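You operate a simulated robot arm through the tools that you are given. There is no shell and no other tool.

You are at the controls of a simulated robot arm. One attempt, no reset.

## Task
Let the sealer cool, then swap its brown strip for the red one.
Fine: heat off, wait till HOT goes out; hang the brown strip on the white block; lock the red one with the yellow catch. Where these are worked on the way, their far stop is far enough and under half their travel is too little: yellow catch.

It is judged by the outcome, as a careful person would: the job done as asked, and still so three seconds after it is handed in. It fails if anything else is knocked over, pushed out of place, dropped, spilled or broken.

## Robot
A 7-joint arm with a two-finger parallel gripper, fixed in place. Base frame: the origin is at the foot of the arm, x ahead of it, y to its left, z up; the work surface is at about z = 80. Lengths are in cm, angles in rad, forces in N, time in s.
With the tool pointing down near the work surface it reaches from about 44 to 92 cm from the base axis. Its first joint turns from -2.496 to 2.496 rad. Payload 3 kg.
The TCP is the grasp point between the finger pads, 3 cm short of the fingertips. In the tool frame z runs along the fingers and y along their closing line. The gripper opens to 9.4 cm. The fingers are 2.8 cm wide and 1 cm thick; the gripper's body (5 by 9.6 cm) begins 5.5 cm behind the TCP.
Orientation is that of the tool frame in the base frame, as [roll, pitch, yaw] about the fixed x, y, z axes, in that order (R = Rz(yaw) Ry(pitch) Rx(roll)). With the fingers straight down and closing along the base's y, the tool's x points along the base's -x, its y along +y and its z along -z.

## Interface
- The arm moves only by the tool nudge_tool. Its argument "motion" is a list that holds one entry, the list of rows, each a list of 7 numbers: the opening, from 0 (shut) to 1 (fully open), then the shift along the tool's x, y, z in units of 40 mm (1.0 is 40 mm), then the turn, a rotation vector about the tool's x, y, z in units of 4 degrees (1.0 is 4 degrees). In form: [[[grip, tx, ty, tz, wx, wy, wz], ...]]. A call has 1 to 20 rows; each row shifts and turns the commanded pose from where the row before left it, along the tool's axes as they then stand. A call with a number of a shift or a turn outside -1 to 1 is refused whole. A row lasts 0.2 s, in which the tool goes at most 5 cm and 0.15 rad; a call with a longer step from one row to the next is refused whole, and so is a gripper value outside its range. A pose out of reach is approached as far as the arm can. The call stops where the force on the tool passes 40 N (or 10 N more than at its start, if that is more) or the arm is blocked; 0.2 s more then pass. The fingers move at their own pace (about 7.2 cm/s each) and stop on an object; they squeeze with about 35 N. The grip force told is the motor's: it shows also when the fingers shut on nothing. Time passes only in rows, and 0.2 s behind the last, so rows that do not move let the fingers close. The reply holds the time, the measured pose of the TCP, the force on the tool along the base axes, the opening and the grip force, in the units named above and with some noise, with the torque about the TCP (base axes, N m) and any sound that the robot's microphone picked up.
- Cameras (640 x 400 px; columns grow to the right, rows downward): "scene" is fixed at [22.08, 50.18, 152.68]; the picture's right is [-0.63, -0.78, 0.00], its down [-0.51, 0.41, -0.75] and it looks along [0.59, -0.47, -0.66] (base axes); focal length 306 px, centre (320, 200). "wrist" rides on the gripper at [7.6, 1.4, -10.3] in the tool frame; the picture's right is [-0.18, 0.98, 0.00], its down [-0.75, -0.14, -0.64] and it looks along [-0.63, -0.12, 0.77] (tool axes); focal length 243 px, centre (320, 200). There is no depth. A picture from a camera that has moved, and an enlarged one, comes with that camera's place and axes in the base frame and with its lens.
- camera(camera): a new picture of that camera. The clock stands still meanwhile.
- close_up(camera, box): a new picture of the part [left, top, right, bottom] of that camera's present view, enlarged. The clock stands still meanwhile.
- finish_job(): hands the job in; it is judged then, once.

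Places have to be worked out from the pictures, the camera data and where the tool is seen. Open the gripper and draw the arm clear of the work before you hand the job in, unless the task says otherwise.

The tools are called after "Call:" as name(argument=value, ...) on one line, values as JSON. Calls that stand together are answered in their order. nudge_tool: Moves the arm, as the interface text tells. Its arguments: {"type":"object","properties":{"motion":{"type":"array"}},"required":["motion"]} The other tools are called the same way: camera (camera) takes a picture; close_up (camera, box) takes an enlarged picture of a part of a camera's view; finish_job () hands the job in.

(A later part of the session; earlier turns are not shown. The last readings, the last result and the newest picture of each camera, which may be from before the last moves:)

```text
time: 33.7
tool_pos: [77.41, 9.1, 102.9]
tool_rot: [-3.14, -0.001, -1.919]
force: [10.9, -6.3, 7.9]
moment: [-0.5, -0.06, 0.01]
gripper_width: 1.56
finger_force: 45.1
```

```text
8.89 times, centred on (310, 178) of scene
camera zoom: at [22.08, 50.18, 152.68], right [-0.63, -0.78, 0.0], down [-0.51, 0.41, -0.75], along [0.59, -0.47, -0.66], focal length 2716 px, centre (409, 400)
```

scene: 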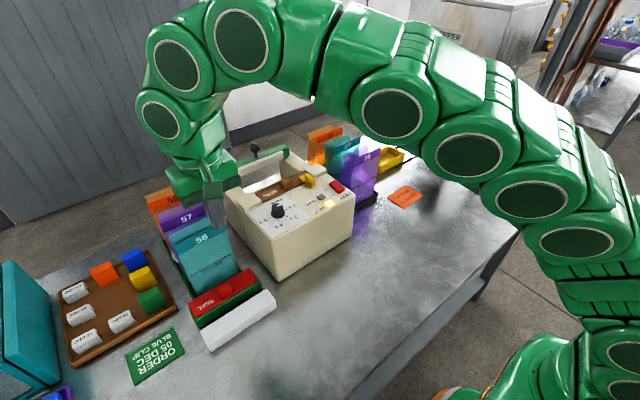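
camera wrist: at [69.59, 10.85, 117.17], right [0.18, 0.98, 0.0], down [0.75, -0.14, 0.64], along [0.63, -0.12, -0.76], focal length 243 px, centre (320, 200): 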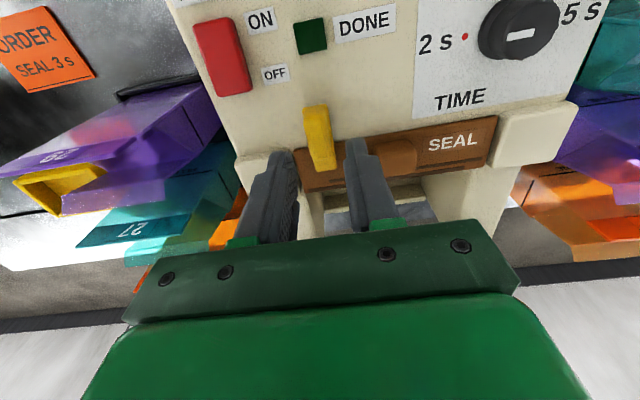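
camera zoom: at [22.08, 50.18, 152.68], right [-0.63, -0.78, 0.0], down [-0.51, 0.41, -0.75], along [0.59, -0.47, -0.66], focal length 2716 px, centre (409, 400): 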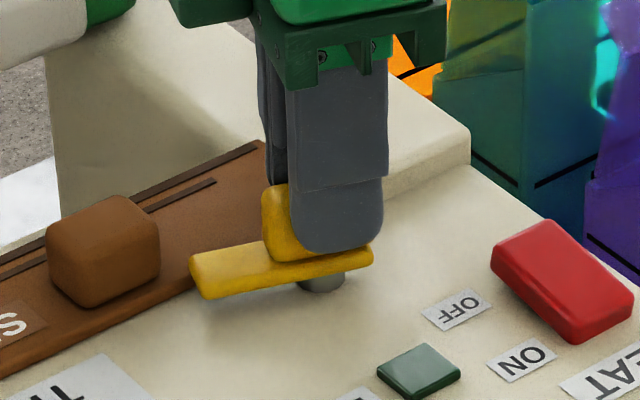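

Now at 70°. I'll trim the load slightly and continue toward the far stop.

Call:
nudge_tool(motion=[[[0, 0, -0.03, 0, 0, 0, -1], [0, 0, -0.004, 0, 0, 0, -1], [0, 0, -0.004, 0, 0, 0, -1], [0, 0, 0, 0, 0, 0, 0]]])

Call:
close_up(camera="scene", box=[285, 155, 335, 200])

```text
time: 34.7
tool_pos: [77.34, 8.93, 102.93]
tool_rot: [3.14, -0.002, -1.71]
force: [-19.0, -5.3, 10.7]
moment: [1.11, 0.23, 0.05]
gripper_width: 1.59
finger_force: 45.2
```

```text
8.89 times, centred on (310, 178) of scene
camera zoom: at [22.08, 50.18, 152.68], right [-0.63, -0.78, 0.0], down [-0.51, 0.41, -0.75], along [0.59, -0.47, -0.66], focal length 2716 px, centre (409, 400)
```

zoom: 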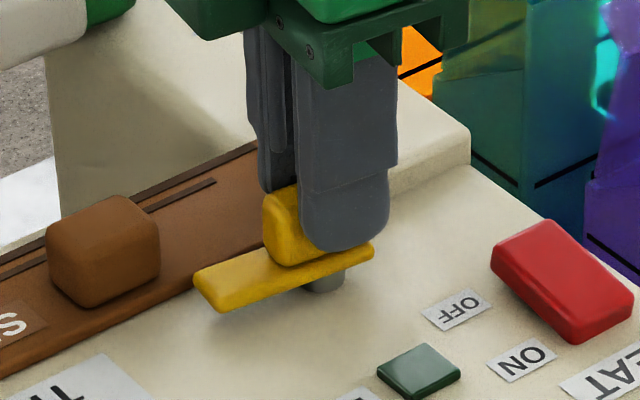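

Call:
nudge_tool(motion=[[[0, 0, 0.03, 0, 0, 0, -1], [0, 0, 0, 0, 0, 0, -1], [0, 0, 0, 0, 0, 0, -1], [0, 0, 0, 0, 0, 0, 0]]])

Call:
close_up(camera="scene", box=[285, 155, 335, 200])

```text
time: 35.7
tool_pos: [77.39, 9.04, 102.96]
tool_rot: [-3.141, -0.001, -1.502]
force: [19.7, -3.6, 1.7]
moment: [0.82, -0.46, -1.48]
gripper_width: 1.69
finger_force: 45.1
```

```text
8.89 times, centred on (310, 178) of scene
camera zoom: at [22.08, 50.18, 152.68], right [-0.63, -0.78, 0.0], down [-0.51, 0.41, -0.75], along [0.59, -0.47, -0.66], focal length 2716 px, centre (409, 400)
```

zoom: 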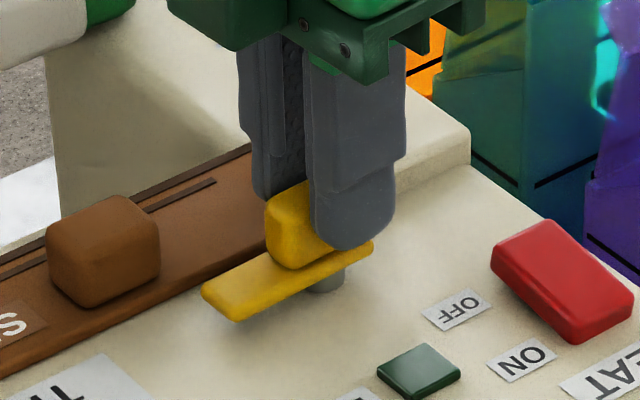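

A −1.5 N·m torque shows the catch has reached its open stop at about 90°, and the tab is clear of the strip. I'll release and rise.

Call:
nudge_tool(motion=[[[0, 0, -0.03, 0, 0, 0, 0.6], [0.34, 0, 0, 0, 0, 0, 0], [0.34, 0, 0, 0, 0, 0, 0], [0.34, 0, 0, 0, 0, 0, 0], [0.34, 0, 0, -0.3, 0, 0, 0], [0.34, 0, 0, -0.7, 0, 0, 0], [0.34, 0, 0, -0.9, 0, 0, 0], [0.34, 0, 0, -0.4, 0, 0, 0], [0.34, 0, 0, 0, 0, 0, 0]]])

Call:
close_up(camera="scene", box=[240, 130, 360, 230])

Call:
close_up(camera="wrist", box=[200, 20, 420, 200])

```text
time: 37.7
tool_pos: [77.47, 9.07, 112.26]
tool_rot: [3.142, -0.001, -1.545]
force: [-0.3, 0.0, -0.3]
moment: [0.04, 0.04, 0.03]
gripper_width: 3.23
finger_force: 0.1
```

```text
4.00 times, centred on (300, 180) of scene
camera zoom: at [22.08, 50.18, 152.68], right [-0.63, -0.78, 0.0], down [-0.51, 0.41, -0.75], along [0.59, -0.47, -0.66], focal length 1222 px, centre (400, 280)
```

zoom: 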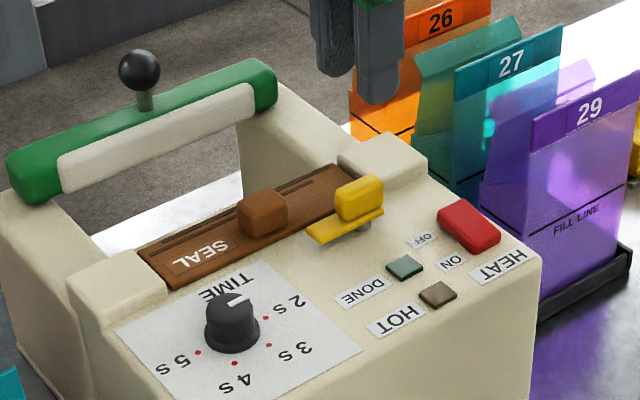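

```text
2.22 times, centred on (310, 110) of wrist
camera zoom: at [76.18, 1.46, 122.48], right [-0.99, 0.16, 0.0], down [0.12, 0.76, 0.64], along [0.1, 0.63, -0.77], focal length 539 px, centre (342, 400)
```

zoom: 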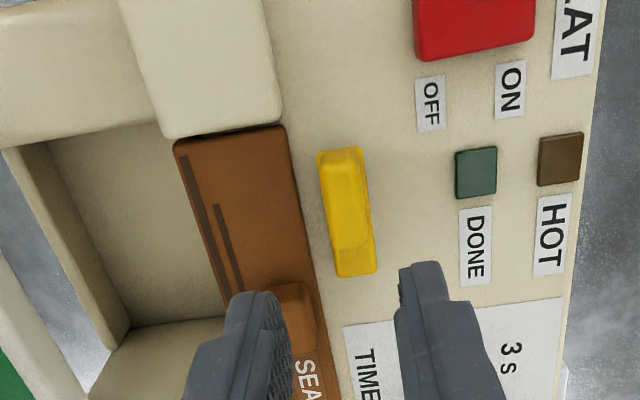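

The catch is fully open. The brown strip's knob is about 3.1 cm wide in y, centred near (80.7, 15.0). I'll turn the tool back to its original yaw at this height.

Call:
nudge_tool(motion=[[[0.34, 0, 0, 0, 0, 0, 1], [0.34, 0, 0, 0, 0, 0, 1], [0.34, 0, 0, 0, 0, 0, 1], [0.34, 0, 0, 0, 0, 0, 1], [0.34, 0, 0, 0, 0, 0, 1], [0.34, 0, 0, 0, 0, 0, 1], [0.34, 0, 0, 0, 0, 0, 1], [0.34, 0, 0, 0, 0, 0, 1], [0.34, 0, 0, 0, 0, 0, 1], [0.34, 0, 0, 0, 0, 0, 1], [0.34, 0, 0, 0, 0, 0, 1], [0.34, 0, 0, 0, 0, 0, 1], [0.34, 0, 0, 0, 0, 0, 1], [0.34, 0, 0, 0, 0, 0, 1], [0.34, 0, 0, 0, 0, 0, 1], [0.34, 0, 0, 0, 0, 0, 1], [0.34, 0, 0, 0, 0, 0, 1], [0.34, 0, 0, 0, 0, 0, 1], [0.34, 0, 0, 0, 0, 0, 1], [0.34, 0, 0, 0, 0, 0, 1]]])

Call:
nudge_tool(motion=[[[0.55, 0, 0, 0, 0, 0, 1], [0.55, 0, 0, 0, 0, 0, 1], [0.55, 0, 0, 0, 0, 0, 0.87], [0.55, -0.4, 0.74, 0, 0, 0, 0], [0.55, -0.4, 0.74, 0, 0, 0, 0], [0.55, 0, 0, 0.5, 0, 0, 0], [0.55, 0, 0, 0, 0, 0, 0]]])

Call:
camera(camera="wrist")

Call:
close_up(camera="scene", box=[230, 130, 350, 230])

```text
time: 41.9
tool_pos: [77.37, 9.03, 112.18]
tool_rot: [-3.141, -0.004, -2.94]
force: [-0.9, 0.3, 0.0]
moment: [-0.01, 0.0, 0.01]
gripper_width: 3.21
finger_force: 0.1
```

```text
time: 43.5
tool_pos: [80.73, 15.15, 110.13]
tool_rot: [-3.138, 0.001, -3.14]
force: [0.2, 0.3, 0.2]
moment: [0.01, 0.01, 0.02]
gripper_width: 5.17
finger_force: 0.2
```

```text
taken
camera wrist: at [72.99, 16.56, 120.4], right [0.18, 0.98, 0.0], down [0.75, -0.14, 0.64], along [0.63, -0.12, -0.77], focal length 243 px, centre (320, 200)
```

wrist: 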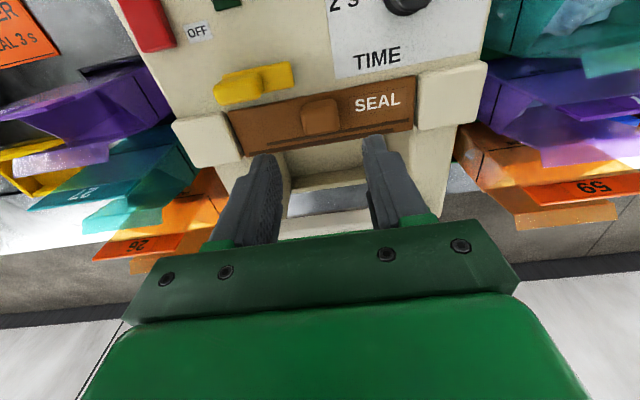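

```text
4.00 times, centred on (290, 180) of scene
camera zoom: at [22.08, 50.18, 152.68], right [-0.63, -0.78, 0.0], down [-0.51, 0.41, -0.75], along [0.59, -0.47, -0.66], focal length 1222 px, centre (440, 280)
```

zoom: 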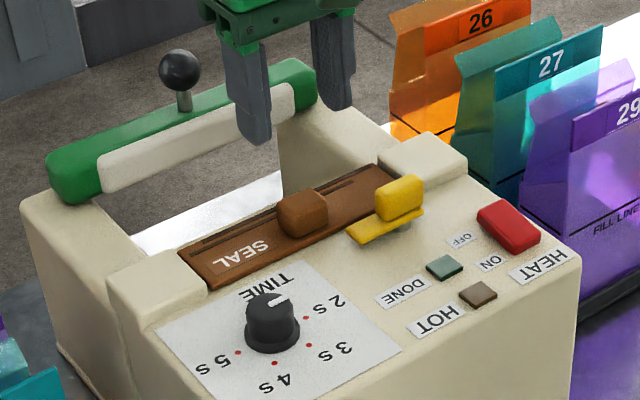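

The knob measures near (80.4–80.7, 15.2), between the fingers. I'll lower around it.

Call:
nudge_tool(motion=[[[0.55, 0, 0, 0.8, 0, 0, 0], [0.55, 0, 0, 0.6, 0, 0, 0], [0.55, 0, 0, 0.2, 0, 0, 0], [0.55, 0, 0, 0.1, 0, 0, 0], [0.55, 0, 0, 0, 0, 0, 0]]])

Call:
close_up(camera="scene", box=[260, 155, 320, 205])

Call:
close_up(camera="wrist", box=[220, 60, 440, 240])

```text
time: 44.7
tool_pos: [80.57, 14.83, 103.41]
tool_rot: [-3.139, -0.003, -3.141]
force: [-0.7, 0.9, 0.1]
moment: [0.01, 0.0, 0.03]
gripper_width: 5.16
finger_force: 0.0
```

```text
8.00 times, centred on (290, 180) of scene
camera zoom: at [22.08, 50.18, 152.68], right [-0.63, -0.78, 0.0], down [-0.51, 0.41, -0.75], along [0.59, -0.47, -0.66], focal length 2445 px, centre (560, 360)
```

zoom: 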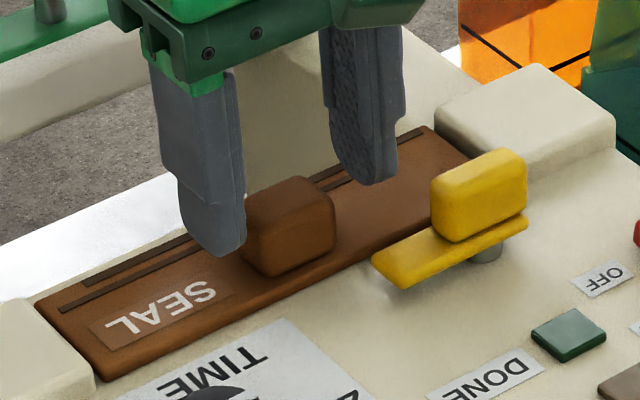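

```text
2.22 times, centred on (330, 150) of wrist
camera zoom: at [72.97, 16.41, 113.59], right [0.18, 0.98, 0.0], down [0.75, -0.14, 0.64], along [0.63, -0.12, -0.77], focal length 539 px, centre (298, 311)
```

zoom: 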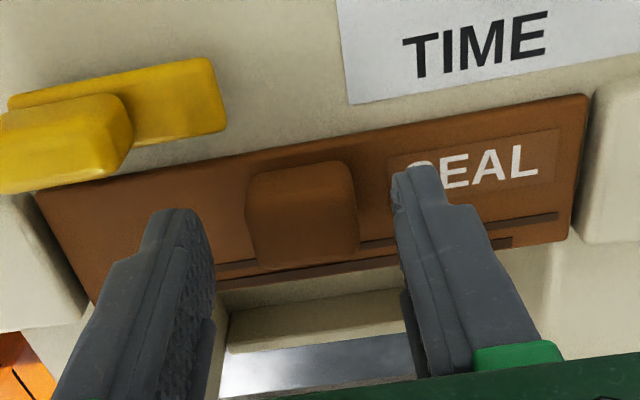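

Call:
nudge_tool(motion=[[[0.55, 0, 0, 0.08, 0, 0, 0], [0.55, 0, 0, 0.06, 0, 0, 0], [0.55, 0, 0, 0, 0, 0, 0]]])

Call:
close_up(camera="scene", box=[260, 155, 320, 205])

```text
time: 45.5
tool_pos: [80.59, 14.99, 102.68]
tool_rot: [-3.139, -0.001, -3.139]
force: [-0.1, 0.0, -0.6]
moment: [0.02, 0.02, 0.01]
gripper_width: 5.13
finger_force: 0.1
```

```text
8.00 times, centred on (290, 180) of scene
camera zoom: at [22.08, 50.18, 152.68], right [-0.63, -0.78, 0.0], down [-0.51, 0.41, -0.75], along [0.59, -0.47, -0.66], focal length 2445 px, centre (560, 360)
```

zoom: 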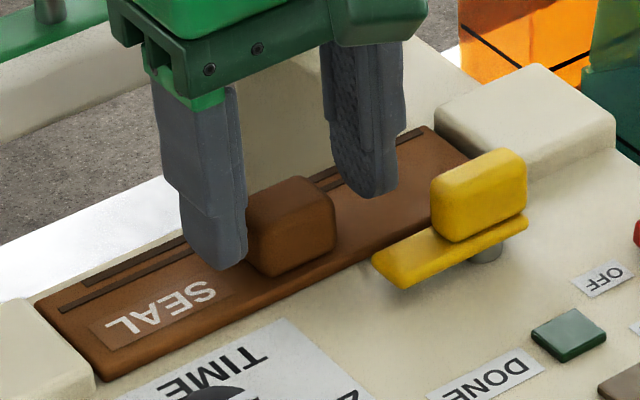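

No contact yet. I'll lower 2 mm more and close on the knob.

Call:
nudge_tool(motion=[[[0.55, 0, 0, 0.06, 0, 0, 0], [0.45, 0, 0, 0, 0, 0, 0], [0, 0, 0, 0, 0, 0, 0], [0, 0, 0, 0, 0, 0, 0], [0, 0, 0, 0, 0, 0, 0]]])

Call:
close_up(camera="scene", box=[260, 155, 320, 205])

```text
time: 46.7
tool_pos: [80.66, 15.03, 102.59]
tool_rot: [-3.14, 0.0, -3.14]
force: [0.5, -0.1, 0.2]
moment: [0.06, -0.03, 0.01]
gripper_width: 3.1
finger_force: 35.2
```

```text
8.00 times, centred on (290, 180) of scene
camera zoom: at [22.08, 50.18, 152.68], right [-0.63, -0.78, 0.0], down [-0.51, 0.41, -0.75], along [0.59, -0.47, -0.66], focal length 2445 px, centre (560, 360)
```

zoom: 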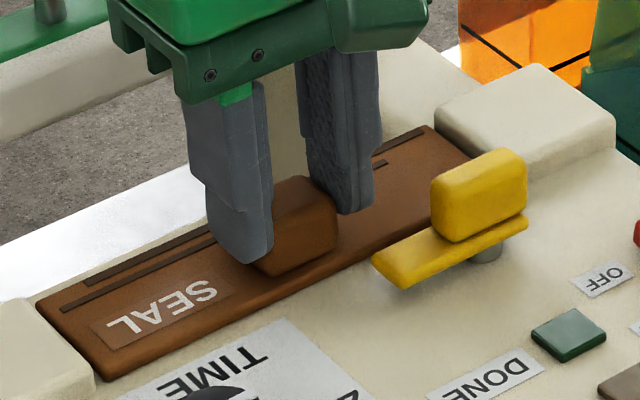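

It's gripped at 3.1 cm with no side load; the seated reference pose is TCP ≈ (80.65, 15.0, 102.5). I'll lift slowly straight up.

Call:
nudge_tool(motion=[[[0, 0, 0, -0.1, 0, 0, 0], [0, 0, 0, -0.2, 0, 0, 0], [0, 0, 0, -0.3, 0, 0, 0], [0, 0, 0, -0.4, 0, 0, 0], [0, 0, 0, 0, 0, 0, 0]]])

Call:
close_up(camera="scene", box=[230, 130, 350, 230])

Call:
camera(camera="wrist")

```text
time: 47.9
tool_pos: [80.74, 14.99, 106.57]
tool_rot: [-3.14, 0.0, -3.141]
force: [0.1, -0.2, -1.4]
moment: [-0.01, 0.01, 0.0]
gripper_width: 3.1
finger_force: 35.3
```

```text
4.00 times, centred on (290, 180) of scene
camera zoom: at [22.08, 50.18, 152.68], right [-0.63, -0.78, 0.0], down [-0.51, 0.41, -0.75], along [0.59, -0.47, -0.66], focal length 1222 px, centre (440, 280)
```

zoom: 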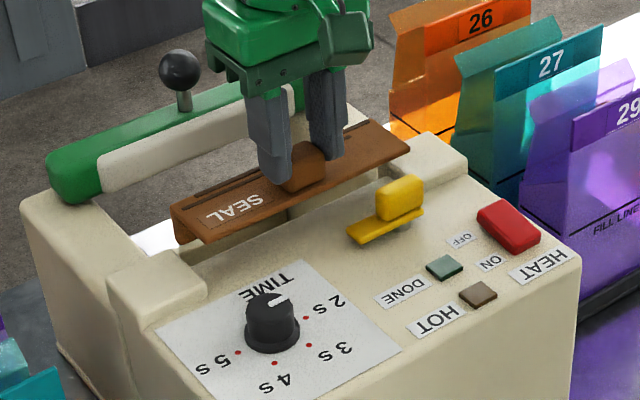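

```text
taken
camera wrist: at [72.96, 16.43, 116.8], right [0.18, 0.98, 0.0], down [0.75, -0.14, 0.64], along [0.63, -0.12, -0.77], focal length 243 px, centre (320, 200)
```

wrist: 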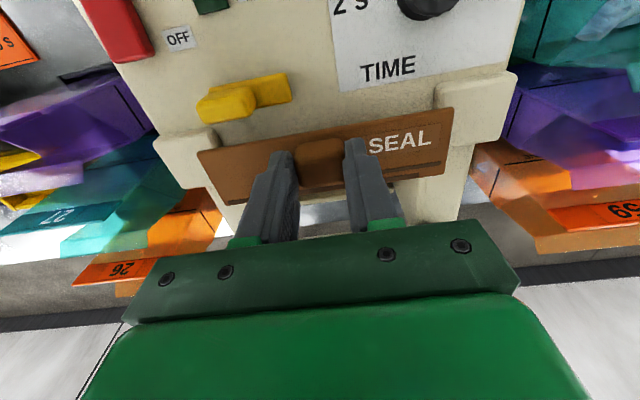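

The strip is free, and it looks as though it has a lip hanging from its far edge. I'll look closer, since that decides how it "hangs" on the white block.

Call:
close_up(camera="scene", box=[268, 170, 300, 195])

Call:
close_up(camera="scene", box=[265, 155, 345, 205])

```text
16.00 times, centred on (284, 182) of scene
camera zoom: at [22.08, 50.18, 152.68], right [-0.63, -0.78, 0.0], down [-0.51, 0.41, -0.75], along [0.59, -0.47, -0.66], focal length 4890 px, centre (896, 480)
```

zoom: 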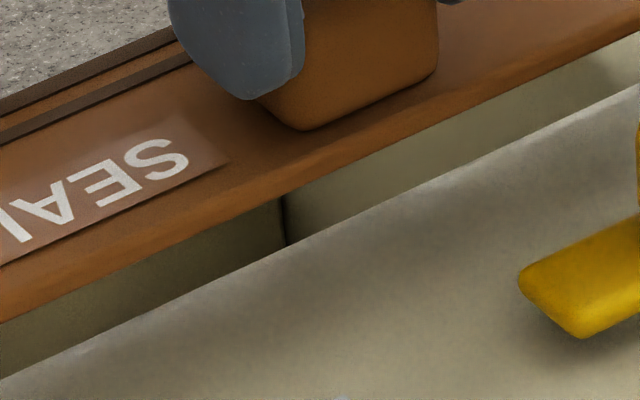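

```text
8.00 times, centred on (305, 180) of scene
camera zoom: at [22.08, 50.18, 152.68], right [-0.63, -0.78, 0.0], down [-0.51, 0.41, -0.75], along [0.59, -0.47, -0.66], focal length 2445 px, centre (440, 360)
```

zoom: 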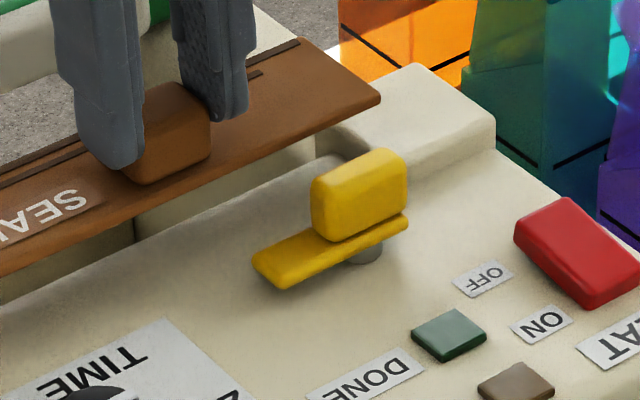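

Call:
close_up(camera="scene", box=[235, 165, 315, 215])

Call:
close_up(camera="scene", box=[250, 168, 282, 193])

Call:
close_up(camera="wrist", box=[190, 90, 470, 240])

```text
8.00 times, centred on (275, 190) of scene
camera zoom: at [22.08, 50.18, 152.68], right [-0.63, -0.78, 0.0], down [-0.51, 0.41, -0.75], along [0.59, -0.47, -0.66], focal length 2445 px, centre (680, 280)
```

zoom: 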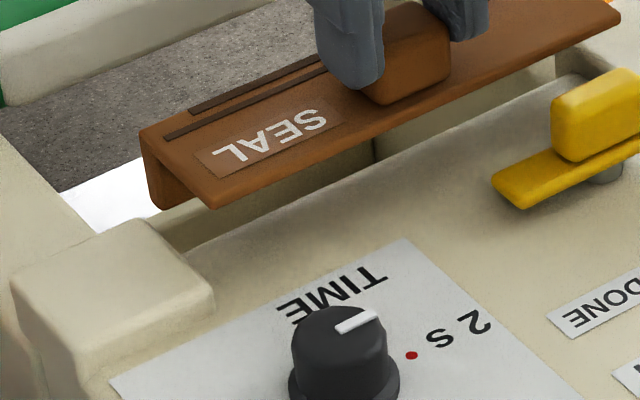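

```text
16.00 times, centred on (266, 180) of scene
camera zoom: at [22.08, 50.18, 152.68], right [-0.63, -0.78, 0.0], down [-0.51, 0.41, -0.75], along [0.59, -0.47, -0.66], focal length 4890 px, centre (1184, 512)
```

zoom: 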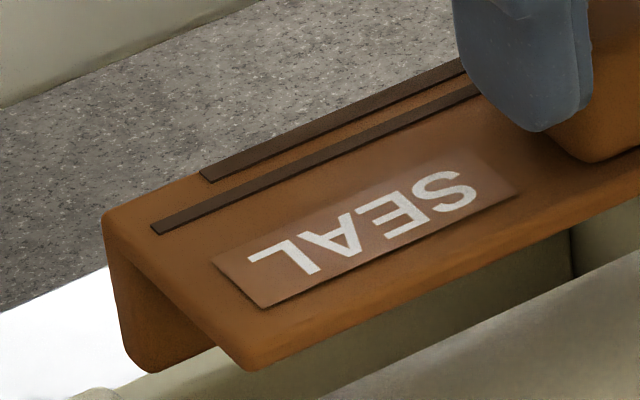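

```text
2.29 times, centred on (330, 165) of wrist
camera zoom: at [72.96, 16.43, 116.8], right [0.18, 0.98, 0.0], down [0.75, -0.14, 0.64], along [0.63, -0.12, -0.77], focal length 555 px, centre (297, 280)
```

zoom: 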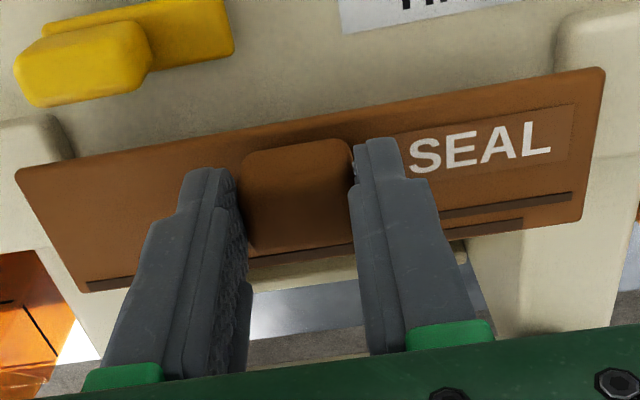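

The strip has an L-profile: a top plate 4.6 cm wide with a flange about 3.5 cm deep hanging from its far (+x) edge. On the white block the plate must rest on top with the flange down in the gap between the block (x≈64.9) and the green stand (x≈67). That gives a target TCP of about (63.05, 42.1). I'll lift high and carry it over.

Call:
nudge_tool(motion=[[[0, 0, 0, -0.6, 0, 0, 0], [0, 0, 0, -0.8, 0, 0, 0], [0, 0, 0, -0.8, 0, 0, 0], [0, 0, 0, -0.7, 0, 0, 0], [0, 0.442, 0.678, 0, 0, 0, 0], [0, 0.442, 0.678, 0, 0, 0, 0], [0, 0.442, 0.678, 0, 0, 0, 0], [0, 0.442, 0.678, 0, 0, 0, 0], [0, 0.442, 0.678, 0, 0, 0, 0], [0, 0.442, 0.678, 0, 0, 0, 0], [0, 0.442, 0.678, 0, 0, 0, 0], [0, 0.442, 0.678, 0, 0, 0, 0], [0, 0.442, 0.678, 0, 0, 0, 0], [0, 0.442, 0.678, 0, 0, 0, 0], [0, 0, 0, 0, 0, 0, 0]]])

Call:
camera(camera="scene")

Call:
camera(camera="wrist")

```text
time: 51.1
tool_pos: [62.83, 42.1, 114.18]
tool_rot: [-3.139, -0.001, -3.141]
force: [-0.6, -1.0, -0.5]
moment: [0.02, 0.02, -0.02]
gripper_width: 3.11
finger_force: 34.8
out of reach, approached as far as the arm can: row 3, 4
```

```text
taken
```

scene: 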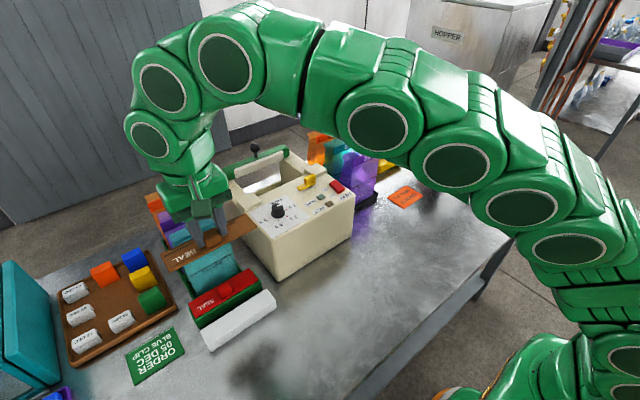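

```text
taken
camera wrist: at [55.12, 43.63, 124.43], right [0.18, 0.98, 0.0], down [0.75, -0.14, 0.64], along [0.63, -0.12, -0.77], focal length 243 px, centre (320, 200)
```

wrist: 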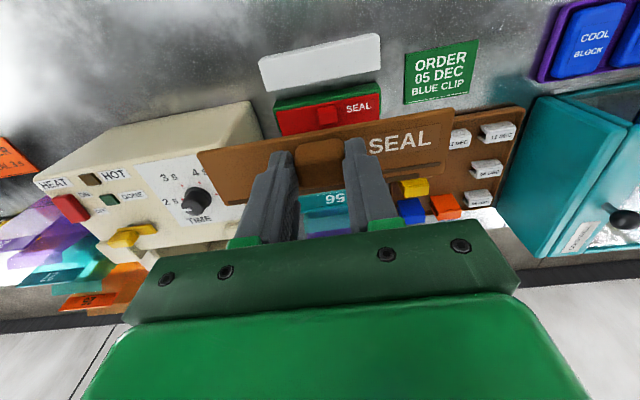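

The strip is over the white block at z=114. I'll lower to about 95 and check the relative position.

Call:
nudge_tool(motion=[[[0, -0.055, 0, 0.8, 0, 0, 0], [0, 0, 0, 0.8, 0, 0, 0], [0, 0, 0, 0.8, 0, 0, 0], [0, 0, 0, 0.8, 0, 0, 0], [0, 0, 0, 0.8, 0, 0, 0], [0, 0, 0, 0.7, 0, 0, 0], [0, 0, 0, 0, 0, 0, 0]]])

Call:
close_up(camera="scene", box=[160, 230, 300, 360])

Call:
camera(camera="wrist")

```text
time: 52.7
tool_pos: [63.0, 42.07, 95.34]
tool_rot: [-3.138, -0.002, -3.14]
force: [0.0, 0.1, -1.9]
moment: [0.04, 0.01, 0.02]
gripper_width: 3.09
finger_force: 35.4
```

```text
3.08 times, centred on (230, 295) of scene
camera zoom: at [22.08, 50.18, 152.68], right [-0.63, -0.78, 0.0], down [-0.51, 0.41, -0.75], along [0.59, -0.47, -0.66], focal length 940 px, centre (597, -92)
```

zoom: 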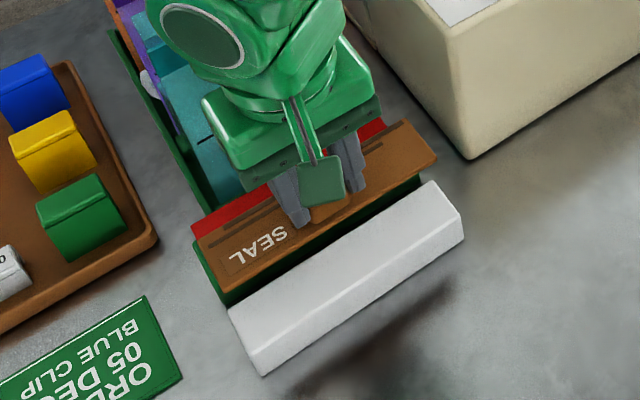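

```text
taken
camera wrist: at [55.31, 43.5, 105.63], right [0.18, 0.98, 0.0], down [0.75, -0.14, 0.64], along [0.63, -0.12, -0.77], focal length 243 px, centre (320, 200)
```

wrist: 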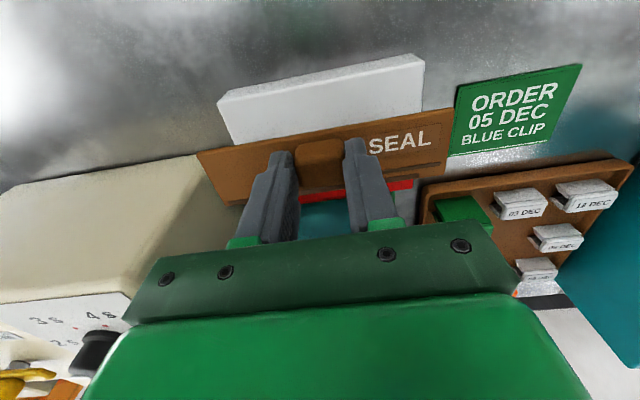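

Call:
close_up(camera="wrist", box=[190, 30, 470, 220])

Call:
close_up(camera="scene", box=[190, 265, 250, 325])

```text
2.11 times, centred on (330, 125) of wrist
camera zoom: at [55.31, 43.5, 105.63], right [0.18, 0.98, 0.0], down [0.75, -0.14, 0.64], along [0.63, -0.12, -0.77], focal length 511 px, centre (299, 358)
```

zoom: 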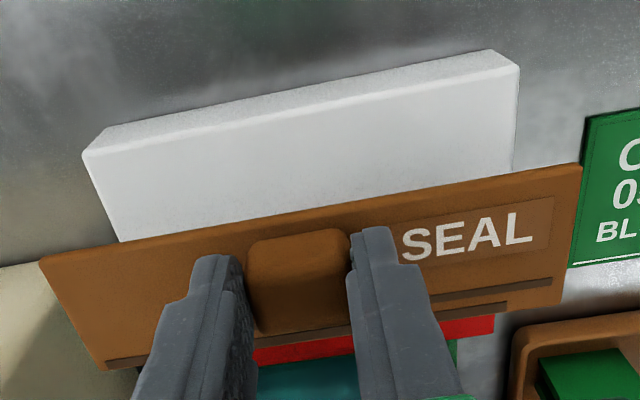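

```text
6.67 times, centred on (220, 295) of scene
camera zoom: at [22.08, 50.18, 152.68], right [-0.63, -0.78, 0.0], down [-0.51, 0.41, -0.75], along [0.59, -0.47, -0.66], focal length 2037 px, centre (987, -433)
```

zoom: 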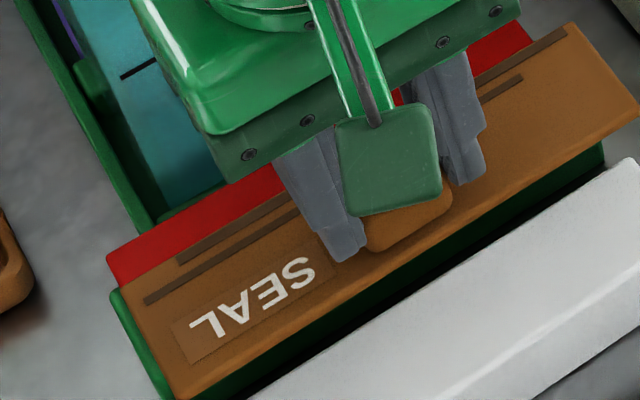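

The block measures x 60.75–64.85 and the green stand's face x≈67.1. To centre the flange in that gap I'll shift +0.38 cm to TCP x≈63.4, then lower to just above engagement and look.

Call:
nudge_tool(motion=[[[0, -0.095, 0.02, 0, 0, 0, 0], [0, 0, 0, 0.4, 0, 0, 0], [0, 0, 0, 0.4, 0, 0, 0], [0, 0, 0, 0, 0, 0, 0], [0, 0, 0, 0, 0, 0, 0]]])

Call:
close_up(camera="scene", box=[180, 260, 290, 360])

Call:
close_up(camera="scene", box=[190, 305, 240, 350])

```text
time: 53.9
tool_pos: [63.35, 42.13, 92.16]
tool_rot: [-3.139, 0.001, -3.139]
force: [-0.3, 0.6, -1.1]
moment: [-0.04, -0.03, -0.01]
gripper_width: 3.11
finger_force: 34.6
```

```text
4.00 times, centred on (235, 310) of scene
camera zoom: at [22.08, 50.18, 152.68], right [-0.63, -0.78, 0.0], down [-0.51, 0.41, -0.75], along [0.59, -0.47, -0.66], focal length 1222 px, centre (660, -240)
```

zoom: 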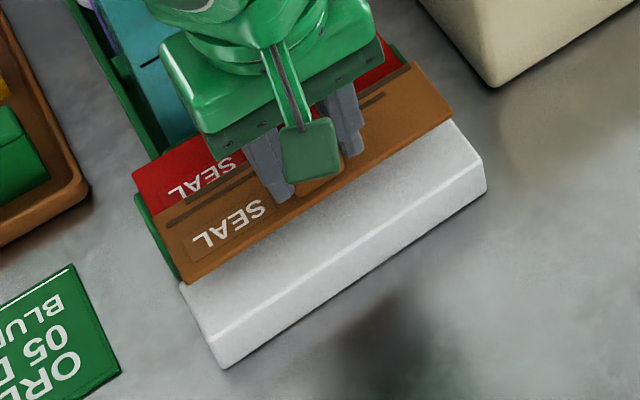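

```text
8.89 times, centred on (215, 328) of scene
camera zoom: at [22.08, 50.18, 152.68], right [-0.63, -0.78, 0.0], down [-0.51, 0.41, -0.75], along [0.59, -0.47, -0.66], focal length 2716 px, centre (1253, -933)
```

zoom: 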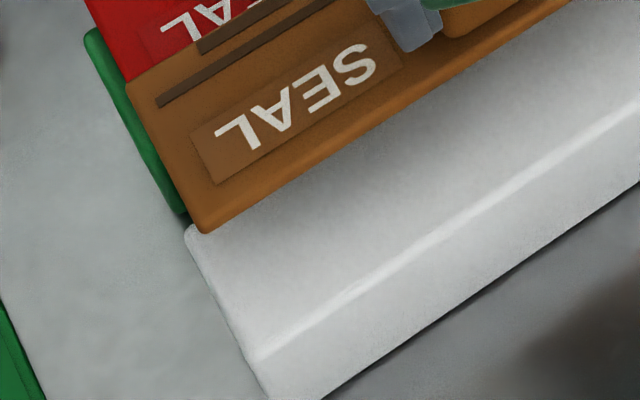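

Call:
nudge_tool(motion=[[[0, 0, 0, 0.08, 0, 0, 0], [0, 0, 0, 0.08, 0, 0, 0], [0, 0, 0, 0.08, 0, 0, 0], [0, 0, 0, 0.08, 0, 0, 0], [0, 0, 0, 0, 0, 0, 0]]])

```text
time: 55.1
tool_pos: [63.36, 42.04, 90.77]
tool_rot: [-3.139, -0.003, -3.141]
force: [-0.6, -0.6, -0.6]
moment: [-0.01, -0.01, 0.01]
gripper_width: 3.14
finger_force: 34.6
```

No contact yet at 90.8, so the flange appears to be entering the gap. Continuing slowly.

Call:
nudge_tool(motion=[[[0, 0, 0, 0.08, 0, 0, 0], [0, 0, 0, 0.08, 0, 0, 0], [0, 0, 0, 0.08, 0, 0, 0], [0, 0, 0, 0, 0, 0, 0]]])

Call:
close_up(camera="scene", box=[180, 270, 290, 360])

```text
time: 56.1
tool_pos: [63.4, 42.06, 89.83]
tool_rot: [-3.14, -0.003, -3.14]
force: [-0.6, -0.5, -0.4]
moment: [-0.01, 0.02, 0.0]
gripper_width: 3.09
finger_force: 34.4
```

```text
4.44 times, centred on (235, 315) of scene
camera zoom: at [22.08, 50.18, 152.68], right [-0.63, -0.78, 0.0], down [-0.51, 0.41, -0.75], along [0.59, -0.47, -0.66], focal length 1358 px, centre (698, -311)
```

zoom: 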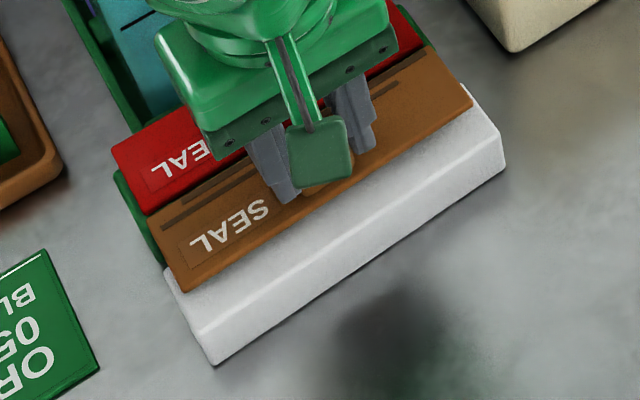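

Call:
nudge_tool(motion=[[[0, 0, 0, 0.06, 0, 0, 0], [0, 0, 0, 0.06, 0, 0, 0], [0, 0, 0, 0.06, 0, 0, 0], [0, 0, 0, 0, 0, 0, 0]]])

Call:
close_up(camera="scene", box=[180, 270, 290, 360])

```text
time: 57.1
tool_pos: [63.41, 42.1, 89.14]
tool_rot: [-3.14, -0.003, -3.14]
force: [0.7, 0.3, -0.9]
moment: [0.01, 0.01, 0.01]
gripper_width: 3.08
finger_force: 34.8
```

```text
4.44 times, centred on (235, 315) of scene
camera zoom: at [22.08, 50.18, 152.68], right [-0.63, -0.78, 0.0], down [-0.51, 0.41, -0.75], along [0.59, -0.47, -0.66], focal length 1358 px, centre (698, -311)
```

zoom: 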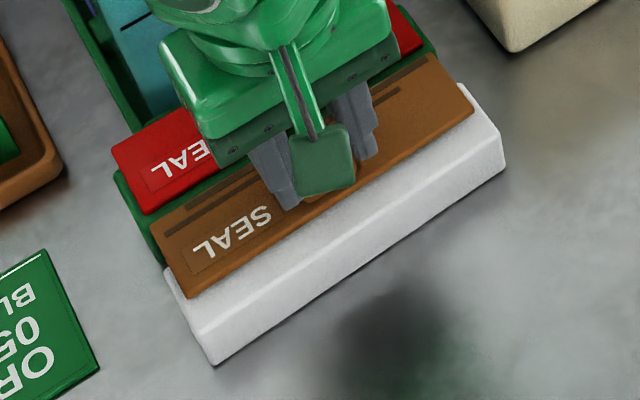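

The strip is nearly down on the block with no force yet. I'll take finer steps.

Call:
nudge_tool(motion=[[[0, 0, 0, 0.04, 0, 0, 0], [0, 0, 0, 0.04, 0, 0, 0], [0, 0, 0, 0.03, 0, 0, 0], [0, 0, 0, 0, 0, 0, 0]]])

```text
time: 58.1
tool_pos: [63.55, 42.1, 88.66]
tool_rot: [-3.14, -0.001, -3.14]
force: [-0.1, -0.8, -0.6]
moment: [0.0, 0.0, 0.01]
gripper_width: 3.08
finger_force: 35.2
```

Call:
nudge_tool(motion=[[[0, 0, 0, 0.03, 0, 0, 0], [0, 0, 0, 0.03, 0, 0, 0], [0, 0, 0, 0, 0, 0, 0]]])

Call:
close_up(camera="scene", box=[195, 295, 245, 345])

Call:
close_up(camera="scene", box=[245, 275, 285, 305])

```text
time: 58.9
tool_pos: [63.44, 42.06, 88.6]
tool_rot: [3.14, 0.002, -3.141]
force: [-3.6, -1.4, 7.6]
moment: [0.01, 0.14, -0.01]
gripper_width: 3.12
finger_force: 35.0
stopped in row 3: the force on the tool passed its limit at 42 N (the readings are from after the stop); the commanded pose is now the measured one
```

```text
8.00 times, centred on (220, 320) of scene
camera zoom: at [22.08, 50.18, 152.68], right [-0.63, -0.78, 0.0], down [-0.51, 0.41, -0.75], along [0.59, -0.47, -0.66], focal length 2445 px, centre (1120, -760)
```

zoom: 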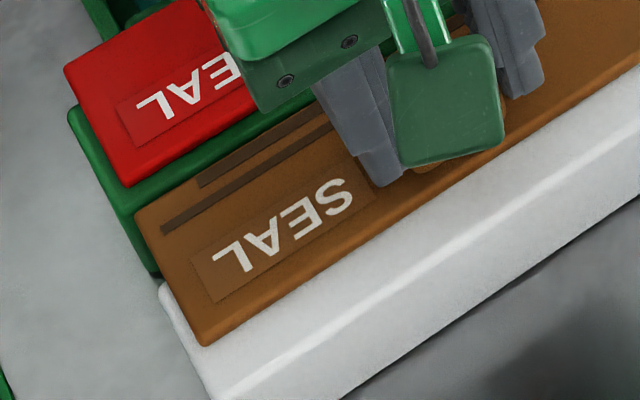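

```text
13.33 times, centred on (265, 290) of scene
camera zoom: at [22.08, 50.18, 152.68], right [-0.63, -0.78, 0.0], down [-0.51, 0.41, -0.75], along [0.59, -0.47, -0.66], focal length 4075 px, centre (1053, -1000)
```

zoom: 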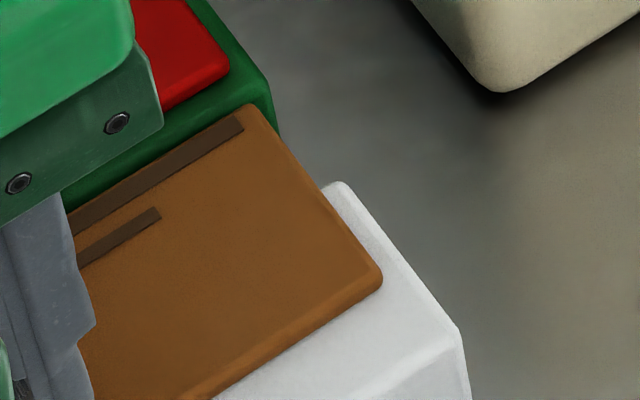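

Contact came at TCP z=88.6, which is what I'd expect with the plate resting on the block's top. I'll open the gripper and rise straight up.

Call:
nudge_tool(motion=[[[0.45, 0, 0, 0, 0, 0, 0], [0.55, 0, 0, 0, 0, 0, 0], [0.55, 0, 0, 0, 0, 0, 0], [0.55, 0, 0, -0.3, 0, 0, 0], [0.55, 0, 0, -0.8, 0, 0, 0], [0.55, 0, 0, -0.8, 0, 0, 0], [0.55, 0, 0, -0.8, 0, 0, 0], [0.55, 0, 0, 0, 0, 0, 0]]])

Call:
close_up(camera="scene", box=[170, 260, 290, 360])

Call:
camera(camera="wrist")

```text
time: 60.7
tool_pos: [63.45, 42.14, 99.48]
tool_rot: [3.14, 0.002, -3.14]
force: [0.3, 0.3, -0.2]
moment: [0.02, -0.04, -0.03]
gripper_width: 5.18
finger_force: 0.0
```

```text
4.00 times, centred on (230, 310) of scene
camera zoom: at [22.08, 50.18, 152.68], right [-0.63, -0.78, 0.0], down [-0.51, 0.41, -0.75], along [0.59, -0.47, -0.66], focal length 1222 px, centre (680, -240)
```

zoom: 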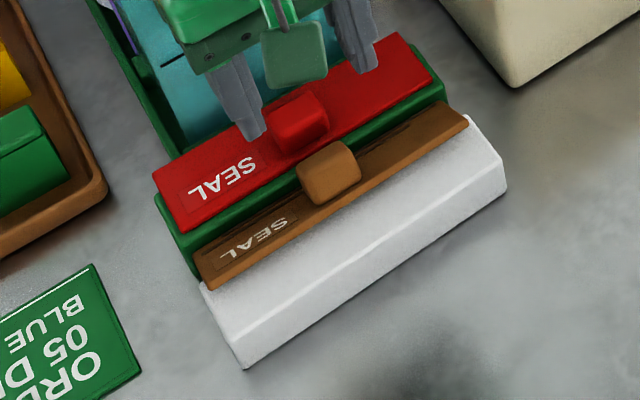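

```text
taken
camera wrist: at [55.75, 43.62, 109.68], right [0.18, 0.98, 0.0], down [0.75, -0.14, 0.64], along [0.63, -0.12, -0.77], focal length 243 px, centre (320, 200)
```

wrist: 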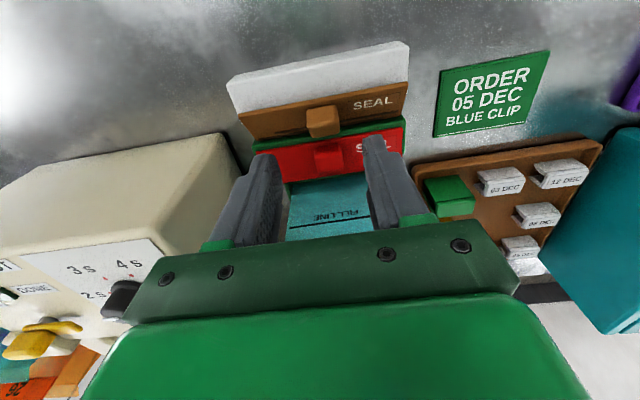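

After release the strip tipped: its far edge dropped into the gap because it sat too far +x. I'll look closely before correcting.

Call:
close_up(camera="wrist", box=[215, 30, 425, 190])

Call:
close_up(camera="scene", box=[190, 280, 290, 350])

Call:
close_up(camera="scene", box=[195, 305, 235, 335])

```text
2.50 times, centred on (320, 110) of wrist
camera zoom: at [55.75, 43.62, 109.68], right [0.18, 0.98, 0.0], down [0.75, -0.14, 0.64], along [0.63, -0.12, -0.77], focal length 606 px, centre (320, 425)
```

zoom: 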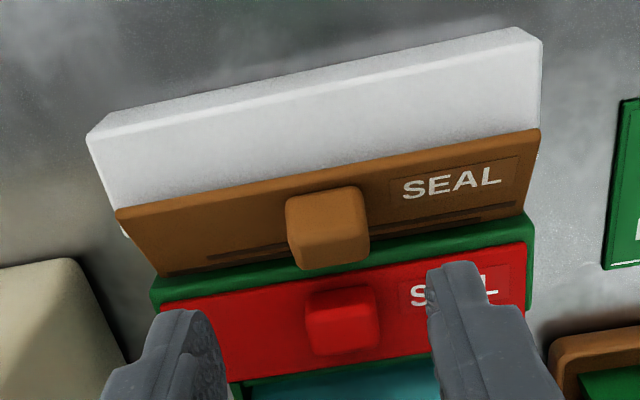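

```text
5.71 times, centred on (240, 315) of scene
camera zoom: at [22.08, 50.18, 152.68], right [-0.63, -0.78, 0.0], down [-0.51, 0.41, -0.75], along [0.59, -0.47, -0.66], focal length 1746 px, centre (777, -457)
```

zoom: 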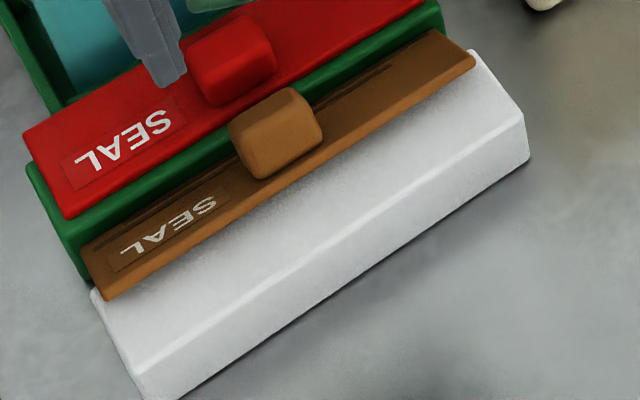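

```text
13.33 times, centred on (215, 320) of scene
camera zoom: at [22.08, 50.18, 152.68], right [-0.63, -0.78, 0.0], down [-0.51, 0.41, -0.75], along [0.59, -0.47, -0.66], focal length 4075 px, centre (1720, -1400)
```

zoom: 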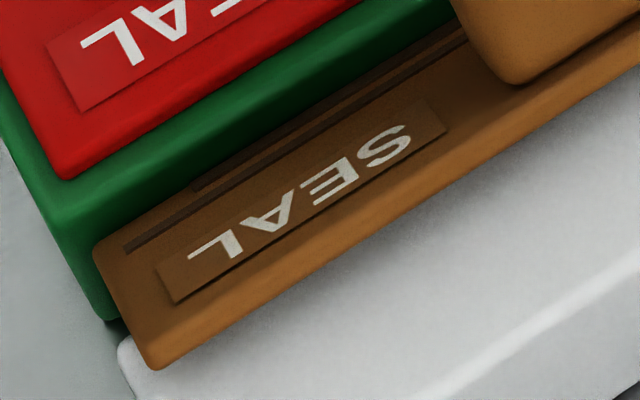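

The strip is tilted about 30° about y: near edge ≈ (62.95, z 86.4), far edge ≈ (66.85, z 84.1), knob centre ≈ (65, 42.1, 86.5). I'll re-grip the knob with the tool pitched 15°, lift, level it, and re-hang it with the flange snug to the block. First I'll shift and pitch while still high.

Call:
nudge_tool(motion=[[[0.55, -0.4625, 0, 0, 0, 0, 0], [0.55, 0, 0, 0, 0, 1, 0], [0.55, 0, 0, 0, 0, 1, 0], [0.55, 0, 0, 0, 0, 1, 0], [0.55, 0, 0, 0, 0, 0.75, 0], [0.55, 0, 0, 0, 0, 0, 0]]])

Call:
camera(camera="wrist")

Call:
close_up(camera="scene", box=[150, 200, 310, 360])

```text
time: 62.1
tool_pos: [65.29, 42.0, 99.39]
tool_rot: [-3.142, -0.262, -3.141]
force: [-0.1, 0.2, 0.5]
moment: [0.01, -0.01, 0.05]
gripper_width: 5.16
finger_force: 0.0
```

```text
taken
camera wrist: at [60.53, 43.6, 111.31], right [0.18, 0.98, -0.05], down [0.89, -0.14, 0.43], along [0.41, -0.12, -0.9], focal length 243 px, centre (320, 200)
```

wrist: 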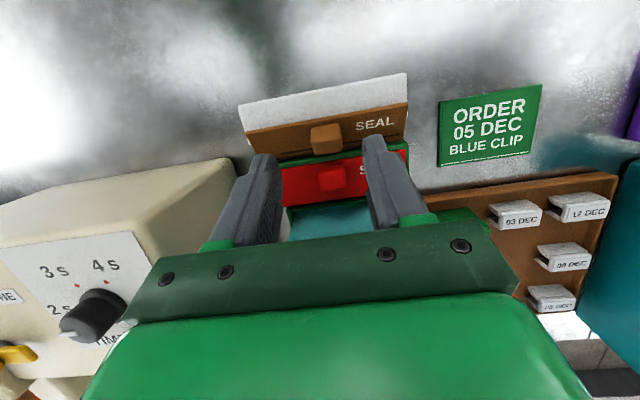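

```text
2.50 times, centred on (230, 280) of scene
camera zoom: at [22.08, 50.18, 152.68], right [-0.63, -0.78, 0.0], down [-0.51, 0.41, -0.75], along [0.59, -0.47, -0.66], focal length 764 px, centre (545, 0)
```

zoom: 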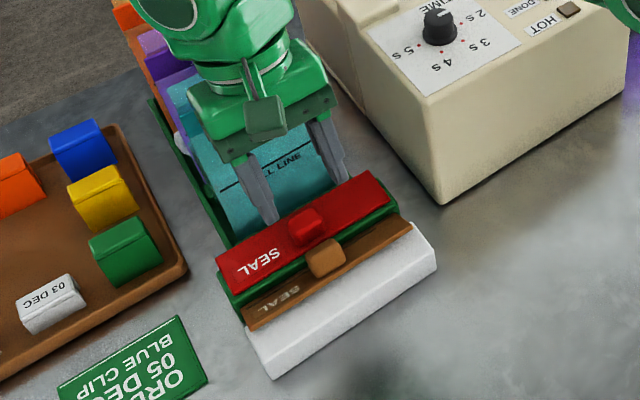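

Call:
close_up(camera="wrist", box=[225, 60, 425, 220])

```text
2.50 times, centred on (325, 140) of wrist
camera zoom: at [60.53, 43.6, 111.31], right [0.18, 0.98, -0.05], down [0.89, -0.14, 0.43], along [0.41, -0.12, -0.9], focal length 606 px, centre (308, 350)
```

zoom: 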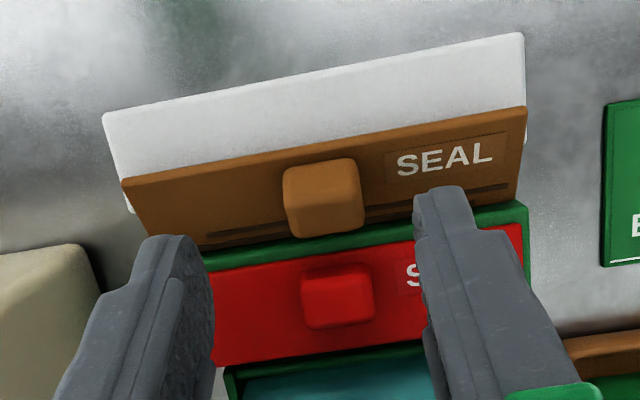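

The knob's top centre is now at about (65.2, 42.2, 87.2). I'll descend along base −z in the pitched orientation, stopping above the knob to check.

Call:
nudge_tool(motion=[[[0.55, -0.173, 0.04, 0.644, 0, 0, 0], [0.55, -0.173, 0, 0.644, 0, 0, 0], [0.55, -0.13, 0, 0.483, 0, 0, 0], [0.55, 0, 0, 0, 0, 0, 0]]])

Call:
close_up(camera="wrist", box=[200, 40, 440, 230])

Call:
close_up(camera="scene", box=[190, 260, 290, 340])

```text
time: 63.1
tool_pos: [65.33, 42.27, 92.13]
tool_rot: [-3.141, -0.26, -3.141]
force: [-1.1, 0.1, -1.1]
moment: [-0.03, 0.0, -0.01]
gripper_width: 5.17
finger_force: 0.0
```

```text
2.11 times, centred on (320, 135) of wrist
camera zoom: at [60.54, 43.71, 103.96], right [0.18, 0.98, -0.05], down [0.89, -0.14, 0.43], along [0.41, -0.12, -0.9], focal length 511 px, centre (320, 337)
```

zoom: 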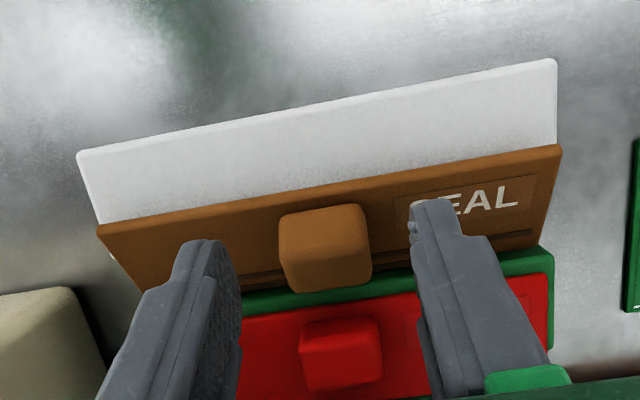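

```text
5.00 times, centred on (240, 300) of scene
camera zoom: at [22.08, 50.18, 152.68], right [-0.63, -0.78, 0.0], down [-0.51, 0.41, -0.75], along [0.59, -0.47, -0.66], focal length 1528 px, centre (720, -300)
```

zoom: 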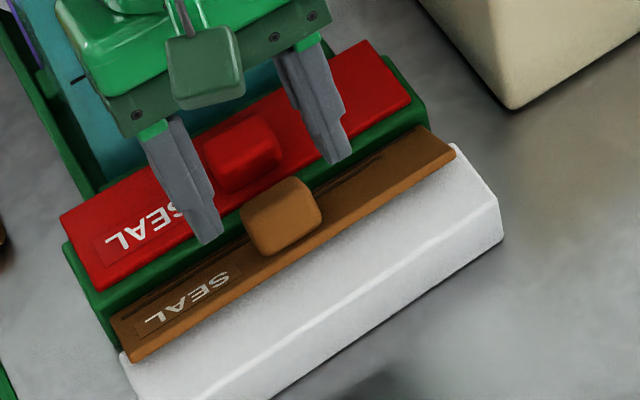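

Call:
nudge_tool(motion=[[[0.5, -0.065, 0, 0.24, 0, 0, 0], [0.5, -0.06, 0, 0.22, 0, 0, 0], [0.5, -0.043, 0, 0.16, 0, 0, 0], [0.5, 0, 0, 0, 0, 0, 0]]])

Call:
close_up(camera="wrist", box=[200, 40, 440, 230])

Call:
close_up(camera="scene", box=[200, 270, 280, 330])

```text
time: 64.1
tool_pos: [65.36, 42.42, 89.51]
tool_rot: [-3.14, -0.26, -3.141]
force: [-0.3, 0.0, 0.4]
moment: [0.0, -0.02, 0.0]
gripper_width: 4.68
finger_force: 0.1
```

```text
2.11 times, centred on (320, 135) of wrist
camera zoom: at [60.58, 43.79, 101.41], right [0.18, 0.98, -0.05], down [0.89, -0.14, 0.43], along [0.41, -0.12, -0.9], focal length 511 px, centre (320, 337)
```

zoom: 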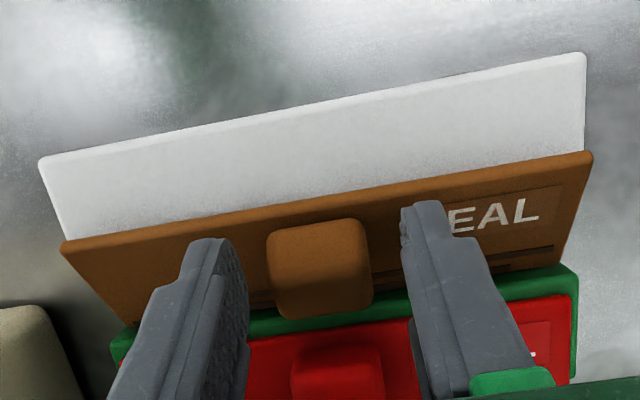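

```text
6.67 times, centred on (240, 300) of scene
camera zoom: at [22.08, 50.18, 152.68], right [-0.63, -0.78, 0.0], down [-0.51, 0.41, -0.75], along [0.59, -0.47, -0.66], focal length 2037 px, centre (853, -467)
```

zoom: 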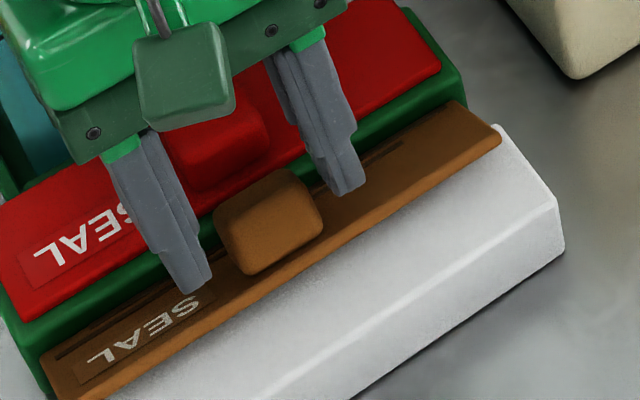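

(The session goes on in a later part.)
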